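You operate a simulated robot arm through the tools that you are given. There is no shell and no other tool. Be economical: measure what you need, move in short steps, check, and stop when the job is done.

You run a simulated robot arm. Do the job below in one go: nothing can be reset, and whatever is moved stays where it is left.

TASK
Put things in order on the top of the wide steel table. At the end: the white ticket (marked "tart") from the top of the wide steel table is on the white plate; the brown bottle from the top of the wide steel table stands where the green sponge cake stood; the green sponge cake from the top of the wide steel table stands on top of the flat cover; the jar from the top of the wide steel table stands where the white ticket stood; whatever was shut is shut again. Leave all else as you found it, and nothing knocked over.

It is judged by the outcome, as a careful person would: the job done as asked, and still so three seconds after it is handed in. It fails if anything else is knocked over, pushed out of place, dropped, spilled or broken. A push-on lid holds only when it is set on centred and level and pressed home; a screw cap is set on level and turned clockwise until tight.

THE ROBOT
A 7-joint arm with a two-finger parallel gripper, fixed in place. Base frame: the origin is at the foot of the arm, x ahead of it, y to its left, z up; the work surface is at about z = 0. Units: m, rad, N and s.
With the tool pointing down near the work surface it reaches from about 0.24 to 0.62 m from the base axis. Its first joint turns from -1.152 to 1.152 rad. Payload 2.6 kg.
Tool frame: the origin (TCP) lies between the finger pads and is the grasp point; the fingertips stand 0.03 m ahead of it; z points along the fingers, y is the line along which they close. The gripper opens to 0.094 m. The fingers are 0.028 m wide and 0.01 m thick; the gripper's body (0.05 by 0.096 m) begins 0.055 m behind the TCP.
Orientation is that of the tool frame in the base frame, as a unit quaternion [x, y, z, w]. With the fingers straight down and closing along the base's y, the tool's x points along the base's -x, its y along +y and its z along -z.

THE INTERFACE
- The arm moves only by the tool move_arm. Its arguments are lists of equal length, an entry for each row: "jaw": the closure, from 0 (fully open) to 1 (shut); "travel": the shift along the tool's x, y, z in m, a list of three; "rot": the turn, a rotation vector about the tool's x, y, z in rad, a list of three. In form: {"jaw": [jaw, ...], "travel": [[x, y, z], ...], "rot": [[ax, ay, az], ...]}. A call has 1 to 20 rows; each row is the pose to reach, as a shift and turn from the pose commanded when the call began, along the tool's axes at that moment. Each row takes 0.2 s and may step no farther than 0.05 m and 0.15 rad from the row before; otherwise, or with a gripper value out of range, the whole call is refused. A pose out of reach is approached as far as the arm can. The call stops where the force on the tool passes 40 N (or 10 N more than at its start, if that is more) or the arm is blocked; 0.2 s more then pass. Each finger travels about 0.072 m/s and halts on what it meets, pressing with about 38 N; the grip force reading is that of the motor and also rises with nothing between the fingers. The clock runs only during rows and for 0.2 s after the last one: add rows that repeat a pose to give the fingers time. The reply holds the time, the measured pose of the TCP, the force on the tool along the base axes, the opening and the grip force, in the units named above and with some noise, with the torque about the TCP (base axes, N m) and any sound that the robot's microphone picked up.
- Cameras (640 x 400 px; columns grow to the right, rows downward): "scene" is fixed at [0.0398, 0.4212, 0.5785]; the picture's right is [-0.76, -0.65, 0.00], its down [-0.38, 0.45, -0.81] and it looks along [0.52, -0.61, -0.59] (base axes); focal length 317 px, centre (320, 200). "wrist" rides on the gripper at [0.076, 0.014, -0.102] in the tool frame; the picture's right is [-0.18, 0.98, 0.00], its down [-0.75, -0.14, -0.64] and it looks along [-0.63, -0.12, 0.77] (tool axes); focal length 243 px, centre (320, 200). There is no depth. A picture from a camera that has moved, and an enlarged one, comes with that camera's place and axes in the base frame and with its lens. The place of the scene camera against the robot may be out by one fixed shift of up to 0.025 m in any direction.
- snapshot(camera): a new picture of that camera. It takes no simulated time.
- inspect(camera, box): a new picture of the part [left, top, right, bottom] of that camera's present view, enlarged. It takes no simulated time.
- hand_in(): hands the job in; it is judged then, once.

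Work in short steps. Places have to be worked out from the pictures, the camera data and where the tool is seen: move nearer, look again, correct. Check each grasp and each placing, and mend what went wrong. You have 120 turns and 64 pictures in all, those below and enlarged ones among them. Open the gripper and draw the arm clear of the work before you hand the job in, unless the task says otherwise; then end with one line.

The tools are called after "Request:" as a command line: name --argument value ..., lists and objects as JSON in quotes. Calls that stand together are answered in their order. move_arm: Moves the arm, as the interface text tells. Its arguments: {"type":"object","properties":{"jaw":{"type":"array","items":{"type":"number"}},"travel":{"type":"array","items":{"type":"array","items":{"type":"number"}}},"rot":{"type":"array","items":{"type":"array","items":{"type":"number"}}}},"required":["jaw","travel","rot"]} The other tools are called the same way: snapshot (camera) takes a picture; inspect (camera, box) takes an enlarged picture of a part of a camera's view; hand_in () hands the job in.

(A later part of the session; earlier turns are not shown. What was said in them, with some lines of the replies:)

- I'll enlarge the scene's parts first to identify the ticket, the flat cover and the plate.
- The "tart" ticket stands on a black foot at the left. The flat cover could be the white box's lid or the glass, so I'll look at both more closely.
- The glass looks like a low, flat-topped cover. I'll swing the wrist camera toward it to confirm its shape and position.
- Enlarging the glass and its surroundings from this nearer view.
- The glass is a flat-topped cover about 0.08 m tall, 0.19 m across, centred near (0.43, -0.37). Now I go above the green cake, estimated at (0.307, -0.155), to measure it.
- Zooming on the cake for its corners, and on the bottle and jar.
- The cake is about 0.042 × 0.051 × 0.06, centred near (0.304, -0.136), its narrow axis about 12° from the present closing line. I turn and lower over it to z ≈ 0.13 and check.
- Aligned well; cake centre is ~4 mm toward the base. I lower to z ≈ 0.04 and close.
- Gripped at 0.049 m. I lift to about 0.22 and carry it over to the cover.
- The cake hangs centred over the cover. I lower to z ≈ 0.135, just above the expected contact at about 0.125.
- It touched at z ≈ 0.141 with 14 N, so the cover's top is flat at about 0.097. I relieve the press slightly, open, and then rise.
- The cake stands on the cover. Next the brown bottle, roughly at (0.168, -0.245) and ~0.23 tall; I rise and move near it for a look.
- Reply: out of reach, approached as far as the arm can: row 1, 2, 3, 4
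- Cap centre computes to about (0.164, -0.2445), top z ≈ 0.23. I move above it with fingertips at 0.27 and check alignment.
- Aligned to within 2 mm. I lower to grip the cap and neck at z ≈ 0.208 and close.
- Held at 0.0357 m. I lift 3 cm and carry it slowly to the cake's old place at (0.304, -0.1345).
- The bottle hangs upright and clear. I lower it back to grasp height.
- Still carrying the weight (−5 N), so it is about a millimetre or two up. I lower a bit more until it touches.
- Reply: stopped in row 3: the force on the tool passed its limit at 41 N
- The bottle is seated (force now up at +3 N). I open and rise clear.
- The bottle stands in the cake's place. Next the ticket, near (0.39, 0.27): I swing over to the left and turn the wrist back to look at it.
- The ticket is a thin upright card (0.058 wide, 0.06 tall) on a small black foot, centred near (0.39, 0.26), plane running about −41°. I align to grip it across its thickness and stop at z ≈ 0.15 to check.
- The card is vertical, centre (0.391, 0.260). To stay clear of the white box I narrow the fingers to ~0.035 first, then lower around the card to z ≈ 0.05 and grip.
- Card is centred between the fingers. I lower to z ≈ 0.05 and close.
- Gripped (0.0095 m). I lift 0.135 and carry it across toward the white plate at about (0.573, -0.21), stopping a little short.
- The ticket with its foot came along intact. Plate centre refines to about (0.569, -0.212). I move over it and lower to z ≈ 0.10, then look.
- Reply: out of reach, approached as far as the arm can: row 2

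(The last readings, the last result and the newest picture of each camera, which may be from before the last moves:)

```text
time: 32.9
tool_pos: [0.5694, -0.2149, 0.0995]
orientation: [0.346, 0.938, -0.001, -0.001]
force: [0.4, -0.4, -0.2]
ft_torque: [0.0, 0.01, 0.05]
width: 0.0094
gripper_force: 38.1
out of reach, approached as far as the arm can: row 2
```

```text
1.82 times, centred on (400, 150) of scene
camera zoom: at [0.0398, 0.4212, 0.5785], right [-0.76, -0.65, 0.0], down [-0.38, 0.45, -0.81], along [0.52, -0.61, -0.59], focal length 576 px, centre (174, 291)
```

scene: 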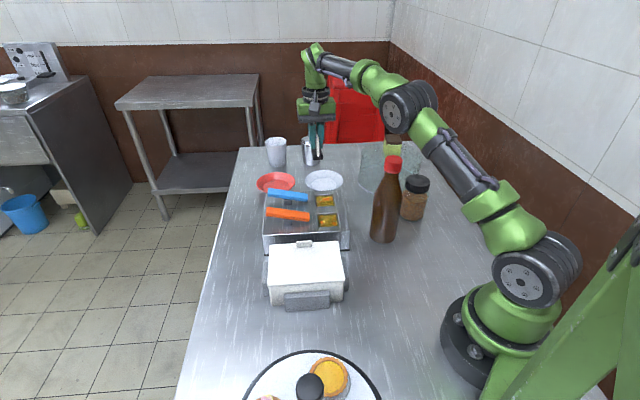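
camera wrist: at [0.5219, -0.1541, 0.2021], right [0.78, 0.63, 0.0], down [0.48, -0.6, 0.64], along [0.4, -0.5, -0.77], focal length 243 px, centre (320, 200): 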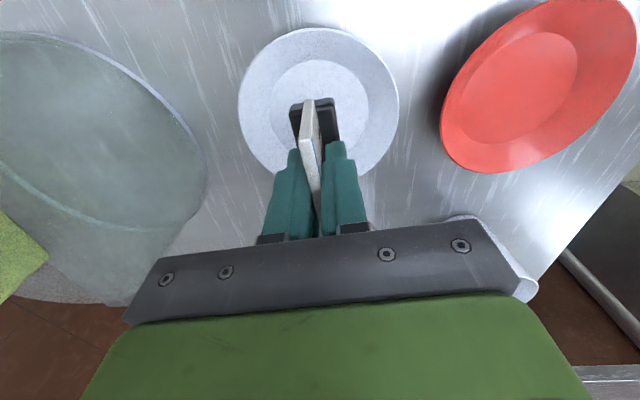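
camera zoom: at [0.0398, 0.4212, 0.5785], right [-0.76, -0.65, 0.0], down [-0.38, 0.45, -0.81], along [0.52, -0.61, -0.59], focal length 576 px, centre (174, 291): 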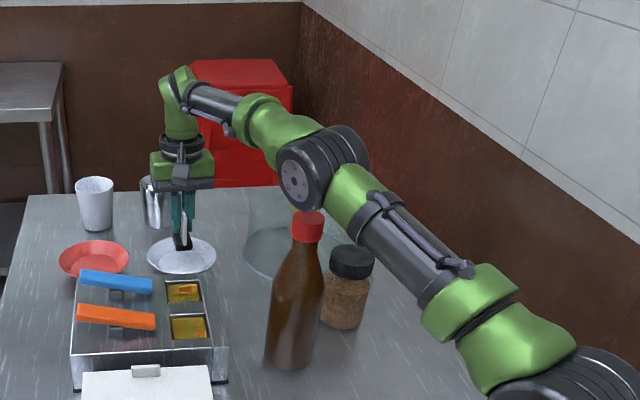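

The elbow now hangs just above the bottle cap, so going lower stretched this far is risky. The plate floor (radius ≈ 0.04) lets me place the ticket a bit nearer to me; I shift 7 mm inward and check the elbow's height.

Request:
move_arm --jaw '[1, 1, 1]' --travel '[[0.0033, -0.0012, 0], [0.0066, -0.0024, 0], [0.0066, -0.0024, 0]]' --rot '[[0, 0, 0], [0, 0, 0], [0, 0, 0]]'

Request:
inspect --camera "scene" --box '[240, 40, 560, 260]'

```text
time: 33.7
tool_pos: [0.5635, -0.2125, 0.0993]
orientation: [0.346, 0.938, -0.001, -0.001]
force: [-0.8, -0.2, -1.2]
ft_torque: [-0.02, 0.0, 0.01]
width: 0.0092
gripper_force: 37.5
```

```text
1.82 times, centred on (400, 150) of scene
camera zoom: at [0.0398, 0.4212, 0.5785], right [-0.76, -0.65, 0.0], down [-0.38, 0.45, -0.81], along [0.52, -0.61, -0.59], focal length 576 px, centre (174, 291)
```

zoom: 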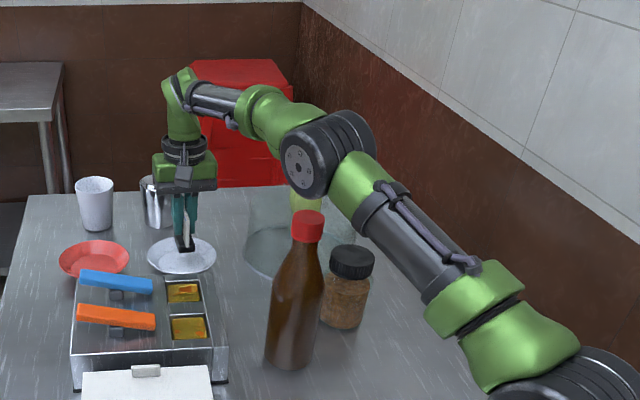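

That raised the elbow about 15 mm. I lower by 18 mm and check the gap again.

Request:
move_arm --jaw '[1, 1, 1]' --travel '[[0, 0, 0.009], [0, 0, 0.018], [0, 0, 0.018]]' --rot '[[0, 0, 0], [0, 0, 0], [0, 0, 0]]'

Request:
inspect --camera "scene" --box '[240, 40, 560, 260]'

```text
time: 34.5
tool_pos: [0.5619, -0.2128, 0.0816]
orientation: [0.346, 0.938, -0.001, -0.001]
force: [0.4, 0.1, -0.6]
ft_torque: [-0.01, -0.02, -0.02]
width: 0.0098
gripper_force: 37.8
```

```text
1.82 times, centred on (400, 150) of scene
camera zoom: at [0.0398, 0.4212, 0.5785], right [-0.76, -0.65, 0.0], down [-0.38, 0.45, -0.81], along [0.52, -0.61, -0.59], focal length 576 px, centre (174, 291)
```

zoom: 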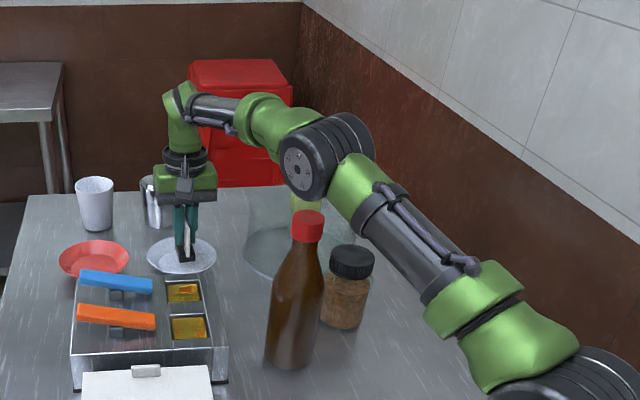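

The elbow barely dropped, gap preserved. I continue down in small steps to contact.

Request:
move_arm --jaw '[1, 1, 1]' --travel '[[0, 0, 0.009], [0, 0, 0.016], [0, 0, 0.016]]' --rot '[[0, 0, 0], [0, 0, 0], [0, 0, 0]]'

Request:
snapshot --camera "wrist"

```text
time: 35.3
tool_pos: [0.5614, -0.2131, 0.065]
orientation: [0.346, 0.938, -0.001, 0.0]
force: [-0.1, -0.5, -1.2]
ft_torque: [0.02, 0.01, -0.02]
width: 0.0095
gripper_force: 38.1
```

```text
20 pictures are left
camera wrist: at [0.5138, -0.1528, 0.1679], right [0.78, 0.63, 0.0], down [0.48, -0.6, 0.64], along [0.4, -0.5, -0.77], focal length 243 px, centre (320, 200)
```

wrist: 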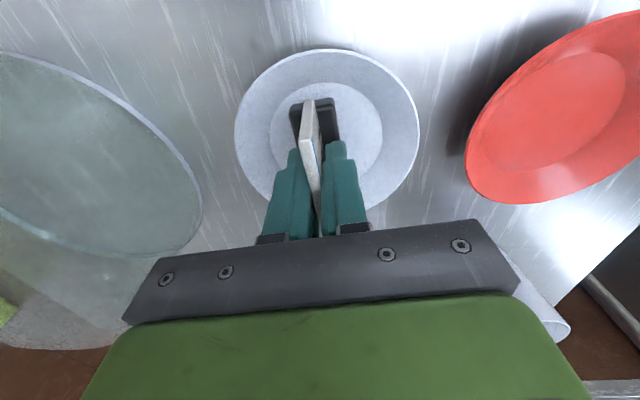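

The foot is within the plate's flat; I nudge 4 mm sideways to centre it and go down to touch.

Request:
move_arm --jaw '[1, 1, 1, 1]' --travel '[[0, 0.004, 0], [0, 0.004, 0.002], [0, 0.004, 0.004], [0, 0.004, 0.004]]' --rot '[[0, 0, 0], [0, 0, 0], [0, 0, 0], [0, 0, 0]]'

```text
time: 36.3
tool_pos: [0.5624, -0.2109, 0.0615]
orientation: [0.345, 0.939, -0.001, -0.002]
force: [-0.5, 0.4, 1.9]
ft_torque: [0.0, -0.01, 0.03]
width: 0.0094
gripper_force: 37.8
```

Request:
move_arm --jaw '[1, 1, 1]' --travel '[[0, 0, 0.001], [0, 0, 0.0025], [0, 0, 0.0025]]' --rot '[[0, 0, 0], [0, 0, 0], [0, 0, 0]]'

```text
time: 37.1
tool_pos: [0.5638, -0.2106, 0.0603]
orientation: [0.346, 0.938, -0.001, 0.0]
force: [-3.2, 0.3, 15.7]
ft_torque: [0.15, 0.22, 0.01]
width: 0.0096
gripper_force: 38.3
```

Firm contact at z ≈ 0.060. I ease off 2 mm, open modestly and rise.

Request:
move_arm --jaw '[1, 0.85, 0.7, 0.62, 0.62, 0.62, 0.62, 0.62, 0.62]' --travel '[[0, 0, -0.002], [0, 0, -0.002], [0, 0, -0.002], [0, 0, -0.002], [0, 0, -0.002], [0, 0, -0.025], [0, 0, -0.06], [0.02, 0, -0.1], [0.02, 0, -0.1]]' --rot '[[0, 0, 0], [0, 0, 0], [0, 0, 0], [0, 0, 0], [0, 0, 0], [0, 0, 0], [0, 0, 0], [0, 0, 0], [0, 0, 0]]'

Request:
snapshot --camera "wrist"

Request:
snapshot --camera "scene"

```text
time: 39.1
tool_pos: [0.5498, -0.1941, 0.1579]
orientation: [0.346, 0.938, -0.001, -0.002]
force: [0.4, 0.7, 0.5]
ft_torque: [0.0, 0.0, 0.01]
width: 0.0356
gripper_force: 0.0
```

```text
19 pictures are left
camera wrist: at [0.5023, -0.1346, 0.2603], right [0.78, 0.63, 0.0], down [0.48, -0.6, 0.64], along [0.4, -0.5, -0.77], focal length 243 px, centre (320, 200)
```

wrist: 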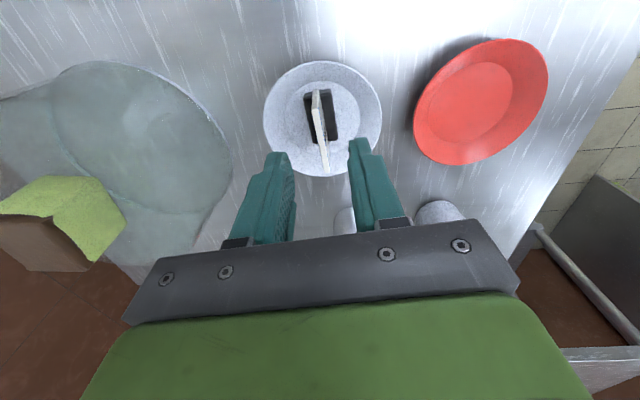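

```text
18 pictures are left
```

scene: 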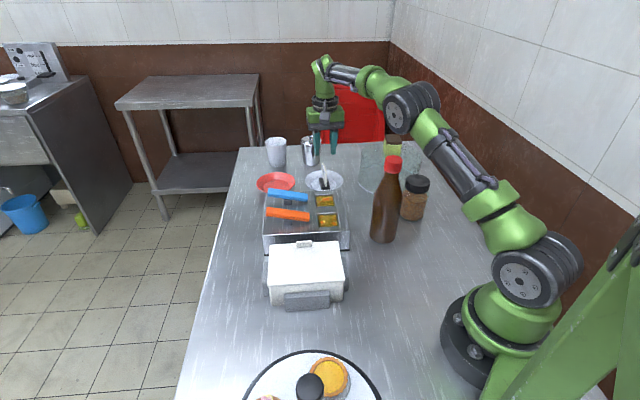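

The ticket stands on the white plate. Now the jar, triangulated at about (0.289, -0.260), lid top z ≈ 0.11; I rise and move above it.

Request:
move_arm --jaw '[0.62, 0.62, 0.62, 0.6, 0.5, 0.4, 0.2, 0, 0, 0]' --travel '[[0.01, -0.013, -0.04], [0.023, -0.032, -0.08], [0.043, -0.06, -0.11], [0.063, -0.088, -0.11], [0.085, -0.12, -0.11], [0.106, -0.15, -0.11], [0.128, -0.18, -0.11], [0.15, -0.21, -0.11], [0.156, -0.2194, -0.11], [0.156, -0.2194, -0.11]]' --rot '[[0, 0, 0], [0, 0, 0], [0, 0, 0], [0, 0, 0], [0, 0, 0], [0, 0, 0], [0, 0, 0], [0, 0, 0], [0, 0, 0], [0, 0, 0]]'

Request:
snapshot --camera "wrist"

```text
time: 41.3
tool_pos: [0.2866, -0.2619, 0.2706]
orientation: [0.346, 0.938, 0.0, -0.001]
force: [0.1, 0.4, -0.2]
ft_torque: [-0.03, 0.0, 0.02]
width: 0.0937
gripper_force: 0.0
```

```text
17 pictures are left
camera wrist: at [0.2399, -0.2018, 0.3727], right [0.78, 0.63, 0.0], down [0.48, -0.6, 0.64], along [0.4, -0.5, -0.77], focal length 243 px, centre (320, 200)
```

wrist: 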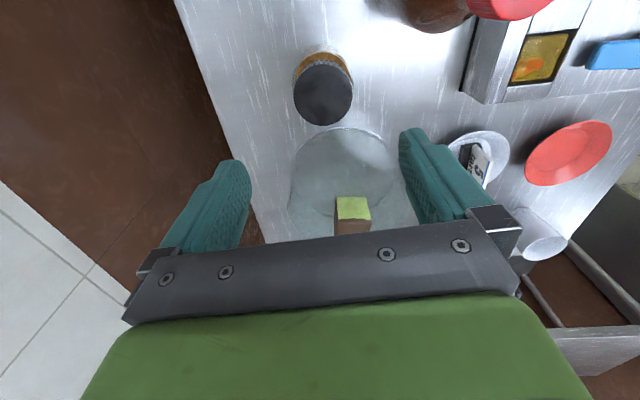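

Lid centre is (0.291, -0.260), diameter 0.06; I correct 4 mm, lower to z ≈ 0.085 and grip.

Request:
move_arm --jaw '[0, 0, 0, 0, 0, 0, 0.2, 0.4, 0.6, 0.6, 0.6]' --travel '[[-0.002, 0.004, 0.04], [-0.002, 0.004, 0.08], [-0.002, 0.004, 0.12], [-0.002, 0.004, 0.16], [-0.002, 0.004, 0.187], [-0.002, 0.004, 0.187], [-0.002, 0.004, 0.187], [-0.002, 0.004, 0.187], [-0.002, 0.004, 0.187], [-0.002, 0.004, 0.187], [-0.002, 0.004, 0.187]]' --rot '[[0, 0, 0], [0, 0, 0], [0, 0, 0], [0, 0, 0], [0, 0, 0], [0, 0, 0], [0, 0, 0], [0, 0, 0], [0, 0, 0], [0, 0, 0], [0, 0, 0]]'

Request:
snapshot --camera "wrist"

```text
time: 43.7
tool_pos: [0.2904, -0.2609, 0.0829]
orientation: [0.346, 0.938, -0.001, -0.002]
force: [0.5, -0.6, -0.8]
ft_torque: [0.01, 0.01, 0.05]
width: 0.0719
gripper_force: 37.4
```

```text
16 pictures are left
camera wrist: at [0.2438, -0.2005, 0.1853], right [0.78, 0.63, 0.0], down [0.48, -0.6, 0.64], along [0.4, -0.5, -0.77], focal length 243 px, centre (320, 200)
```

wrist: 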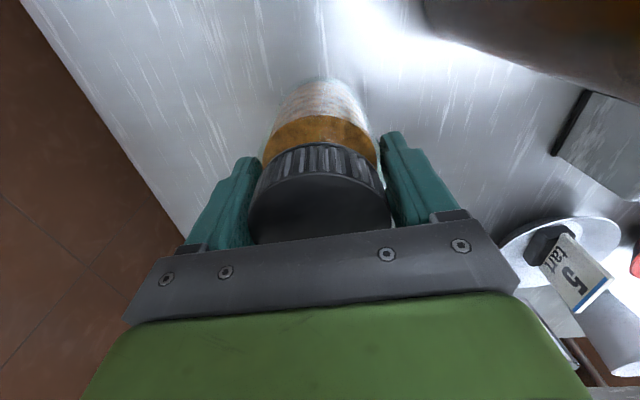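

The jar is held by its body (0.072 m). I lift to z ≈ 0.365 to clear the bottle and carry it over toward the ticket's old place at (0.390, 0.262).

Request:
move_arm --jaw '[0.6, 0.6, 0.6, 0.6, 0.6, 0.6, 0.6, 0.6]' --travel '[[0, 0, -0.03], [0, 0, -0.07], [0, 0, -0.115], [0, 0, -0.16], [0, 0, -0.205], [0, 0, -0.25], [0, 0, -0.28], [0, 0, -0.28]]' --rot '[[0, 0, 0], [0, 0, 0], [0, 0, 0], [0, 0, 0], [0, 0, 0], [0, 0, 0], [0, 0, 0], [0, 0, 0]]'

Request:
snapshot --camera "scene"

```text
time: 45.5
tool_pos: [0.2901, -0.2608, 0.3646]
orientation: [0.346, 0.938, -0.001, -0.001]
force: [0.2, -0.8, -3.9]
ft_torque: [0.0, 0.01, -0.03]
width: 0.0717
gripper_force: 37.6
```

```text
15 pictures are left
```

scene: 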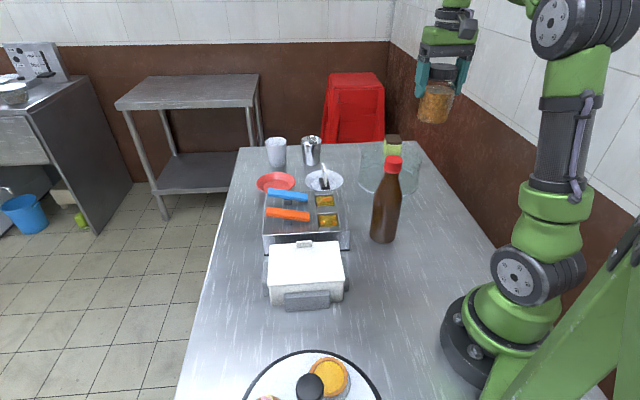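

Jar held upright. I carry it across at this height.

Request:
move_arm --jaw '[0.6, 0.6, 0.6, 0.6, 0.6, 0.6, 0.6, 0.6, 0.6, 0.6, 0.6, 0.6, 0.6, 0.6, 0.6]' --travel '[[0.01, 0.0176, 0], [0.03, 0.053, 0], [0.052, 0.0915, 0], [0.074, 0.13, 0], [0.096, 0.169, 0], [0.118, 0.208, 0], [0.14, 0.2465, 0], [0.162, 0.285, 0], [0.184, 0.324, 0], [0.206, 0.363, 0], [0.228, 0.401, 0], [0.246, 0.433, 0], [0.258, 0.454, 0], [0.263, 0.463, 0], [0.263, 0.463, 0]]' --rot '[[0, 0, 0], [0, 0, 0], [0, 0, 0], [0, 0, 0], [0, 0, 0], [0, 0, 0], [0, 0, 0], [0, 0, 0], [0, 0, 0], [0, 0, 0], [0, 0, 0], [0, 0, 0], [0, 0, 0], [0, 0, 0], [0, 0, 0]]'

Request:
snapshot --camera "scene"

```text
time: 48.7
tool_pos: [0.3926, 0.2654, 0.3614]
orientation: [0.345, 0.938, -0.001, -0.001]
force: [-0.5, -0.1, -4.1]
ft_torque: [0.0, 0.0, 0.02]
width: 0.0719
gripper_force: 38.1
```

```text
14 pictures are left
```

scene: 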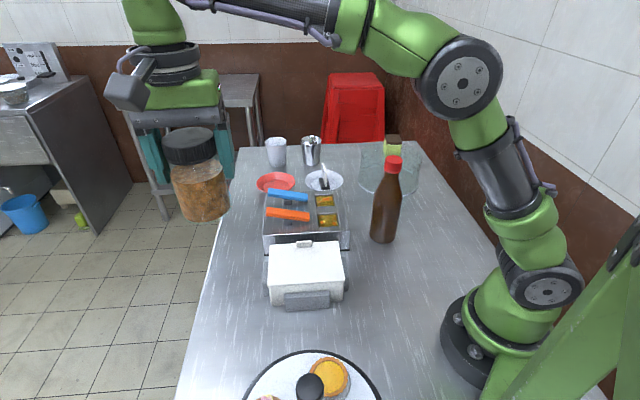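

I correct 4 mm and lower to z ≈ 0.10.

Request:
move_arm --jaw '[0.6, 0.6, 0.6, 0.6, 0.6, 0.6, 0.6, 0.6]' --travel '[[0, -0.004, 0.03], [0, -0.004, 0.075], [0, -0.004, 0.12], [0, -0.004, 0.165], [0, -0.004, 0.21], [0, -0.004, 0.245], [0, -0.004, 0.263], [0, -0.004, 0.263]]' --rot '[[0, 0, 0], [0, 0, 0], [0, 0, 0], [0, 0, 0], [0, 0, 0], [0, 0, 0], [0, 0, 0], [0, 0, 0]]'

Request:
snapshot --camera "wrist"

Request:
inspect --camera "scene" --box '[160, 180, 400, 350]'

```text
time: 50.5
tool_pos: [0.3888, 0.2591, 0.0992]
orientation: [0.346, 0.938, -0.001, -0.001]
force: [-0.6, -0.3, -3.5]
ft_torque: [0.0, -0.01, 0.02]
width: 0.072
gripper_force: 37.9
```

```text
13 pictures are left
camera wrist: at [0.3415, 0.3188, 0.201], right [0.78, 0.63, 0.0], down [0.48, -0.6, 0.64], along [0.4, -0.5, -0.77], focal length 243 px, centre (320, 200)
```

wrist: 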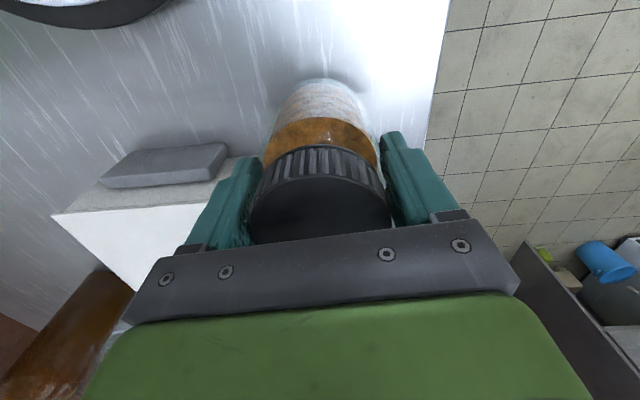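

```text
2.35 times, centred on (280, 265) of scene
camera zoom: at [0.0398, 0.4213, 0.5785], right [-0.76, -0.65, 0.0], down [-0.38, 0.45, -0.81], along [0.52, -0.61, -0.59], focal length 746 px, centre (414, 47)
```

zoom: 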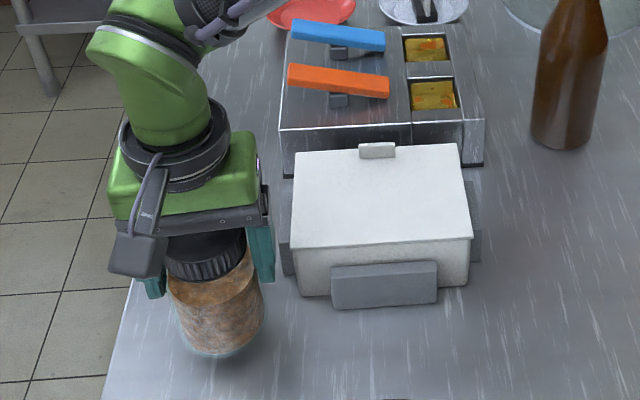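

Clear of the white box. I nudge 3 mm and lower to just above the table.

Request:
move_arm --jaw '[0.6, 0.6, 0.6, 0.6]' --travel '[[0.001, 0.003, 0.005], [0.001, 0.003, 0.01], [0.001, 0.003, 0.0155], [0.001, 0.003, 0.0155]]' --rot '[[0, 0, 0], [0, 0, 0], [0, 0, 0], [0, 0, 0]]'

```text
time: 51.5
tool_pos: [0.39, 0.2616, 0.0835]
orientation: [0.346, 0.938, -0.001, -0.001]
force: [0.4, 0.9, -3.4]
ft_torque: [-0.01, 0.02, -0.01]
width: 0.0716
gripper_force: 37.7
```

Weight still on the arm; down 1–2 mm more to touch.

Request:
move_arm --jaw '[0.6, 0.6]' --travel '[[0, 0, 0.0012], [0, 0, 0.0018]]' --rot '[[0, 0, 0], [0, 0, 0]]'

```text
time: 52.1
tool_pos: [0.3907, 0.2626, 0.0826]
orientation: [0.346, 0.938, -0.001, -0.001]
force: [-4.0, -3.7, 12.1]
ft_torque: [0.13, 0.09, 0.06]
width: 0.0719
gripper_force: 37.5
```

Contact. I ease off, open just enough, and rise straight up.

Request:
move_arm --jaw '[0.5, 0.2, 0.08, 0.08, 0.08, 0.08, 0.08, 0.08, 0.08, 0.08]' --travel '[[0, 0, -0.001], [0, 0, -0.001], [0, 0, -0.001], [0, 0, -0.001], [0, 0, -0.001], [0, 0, -0.04], [0, 0, -0.08], [0, 0, -0.12], [0, 0, -0.16], [0, 0, -0.16]]' --rot '[[0, 0, 0], [0, 0, 0], [0, 0, 0], [0, 0, 0], [0, 0, 0], [0, 0, 0], [0, 0, 0], [0, 0, 0], [0, 0, 0], [0, 0, 0]]'

Request:
snapshot --camera "scene"

Request:
snapshot --camera "wrist"

```text
time: 54.3
tool_pos: [0.3908, 0.2619, 0.2439]
orientation: [0.345, 0.939, -0.002, -0.001]
force: [0.3, 0.2, 0.3]
ft_torque: [-0.02, 0.01, 0.01]
width: 0.0865
gripper_force: 0.0
```

```text
11 pictures are left
```

scene: 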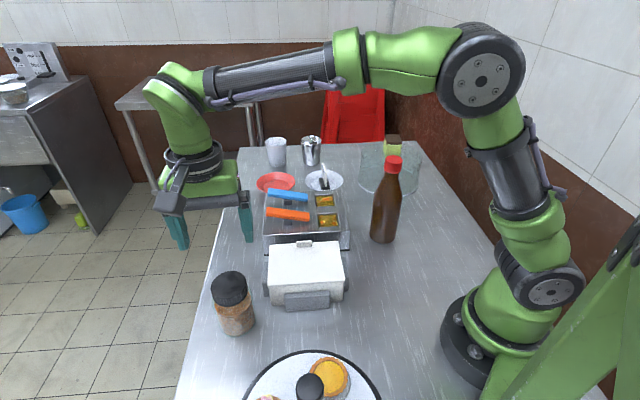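

```text
10 pictures are left
camera wrist: at [0.3436, 0.3216, 0.3447], right [0.78, 0.63, 0.0], down [0.48, -0.6, 0.64], along [0.4, -0.5, -0.77], focal length 243 px, centre (320, 200)
```

wrist: 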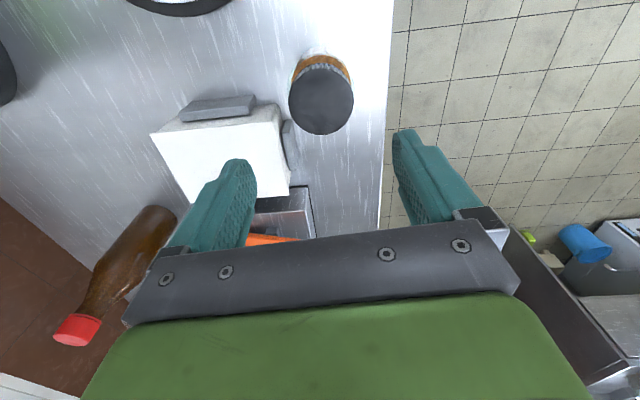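

All four items appear in place. I draw the arm up and back toward its start pose, then take a final close look.

Request:
move_arm --jaw '[0, 0, 0, 0, 0, 0, 0, 0]' --travel '[[0, 0, -0.04], [0, 0, -0.08], [0, 0, -0.11], [-0.02, -0.025, -0.11], [-0.04, -0.055, -0.11], [-0.06, -0.08, -0.11], [-0.07, -0.1, -0.11], [-0.07, -0.1, -0.11]]' --rot '[[0, 0, 0], [0, 0, 0], [0, 0, 0], [0, 0, 0], [0, 0, 0], [0, 0, 0], [0, 0, 0], [0, 0, 0]]'

Request:
inspect --camera "scene" --box '[220, 120, 440, 258]'

Request:
inspect --camera "scene" --box '[180, 240, 420, 400]'

```text
time: 56.1
tool_pos: [0.3805, 0.1409, 0.3489]
orientation: [0.345, 0.938, -0.001, -0.001]
force: [-0.2, -0.4, 1.3]
ft_torque: [0.01, 0.02, 0.0]
width: 0.094
gripper_force: 0.1
```

```text
2.90 times, centred on (330, 189) of scene
camera zoom: at [0.0398, 0.4212, 0.5785], right [-0.76, -0.65, 0.0], down [-0.38, 0.45, -0.81], along [0.52, -0.61, -0.59], focal length 919 px, centre (291, 232)
```

zoom: 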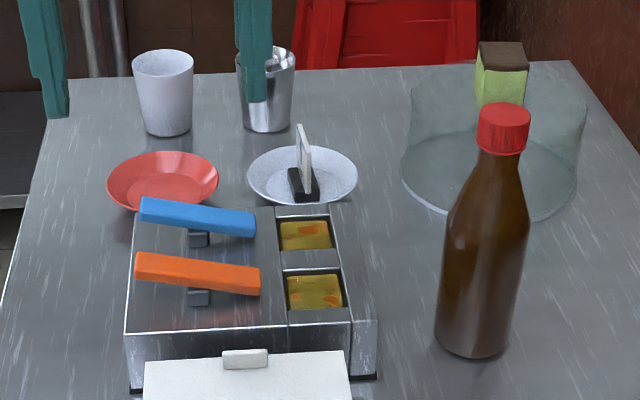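

```text
2.50 times, centred on (300, 320) of scene
camera zoom: at [0.0398, 0.4212, 0.5785], right [-0.76, -0.65, 0.0], down [-0.38, 0.45, -0.81], along [0.52, -0.61, -0.59], focal length 792 px, centre (370, -100)
```

zoom: 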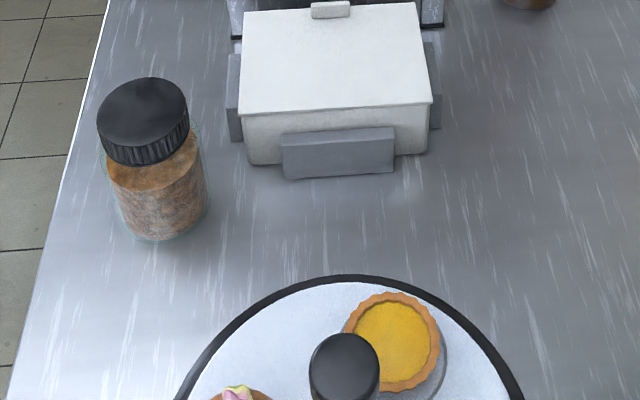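

Everything is upright and in its place, the other items haven't moved, and the arm is clear with the gripper open. I'm handing the job in.

Request:
hand_in

```text
The job is handed in.
```

The job is handed in: the ticket is on the white plate, the bottle stands where the cake was, the cake is on the glass flat-topped cover (which I took to be the flat cover), and the jar stands where the ticket was; nothing shut was opened.
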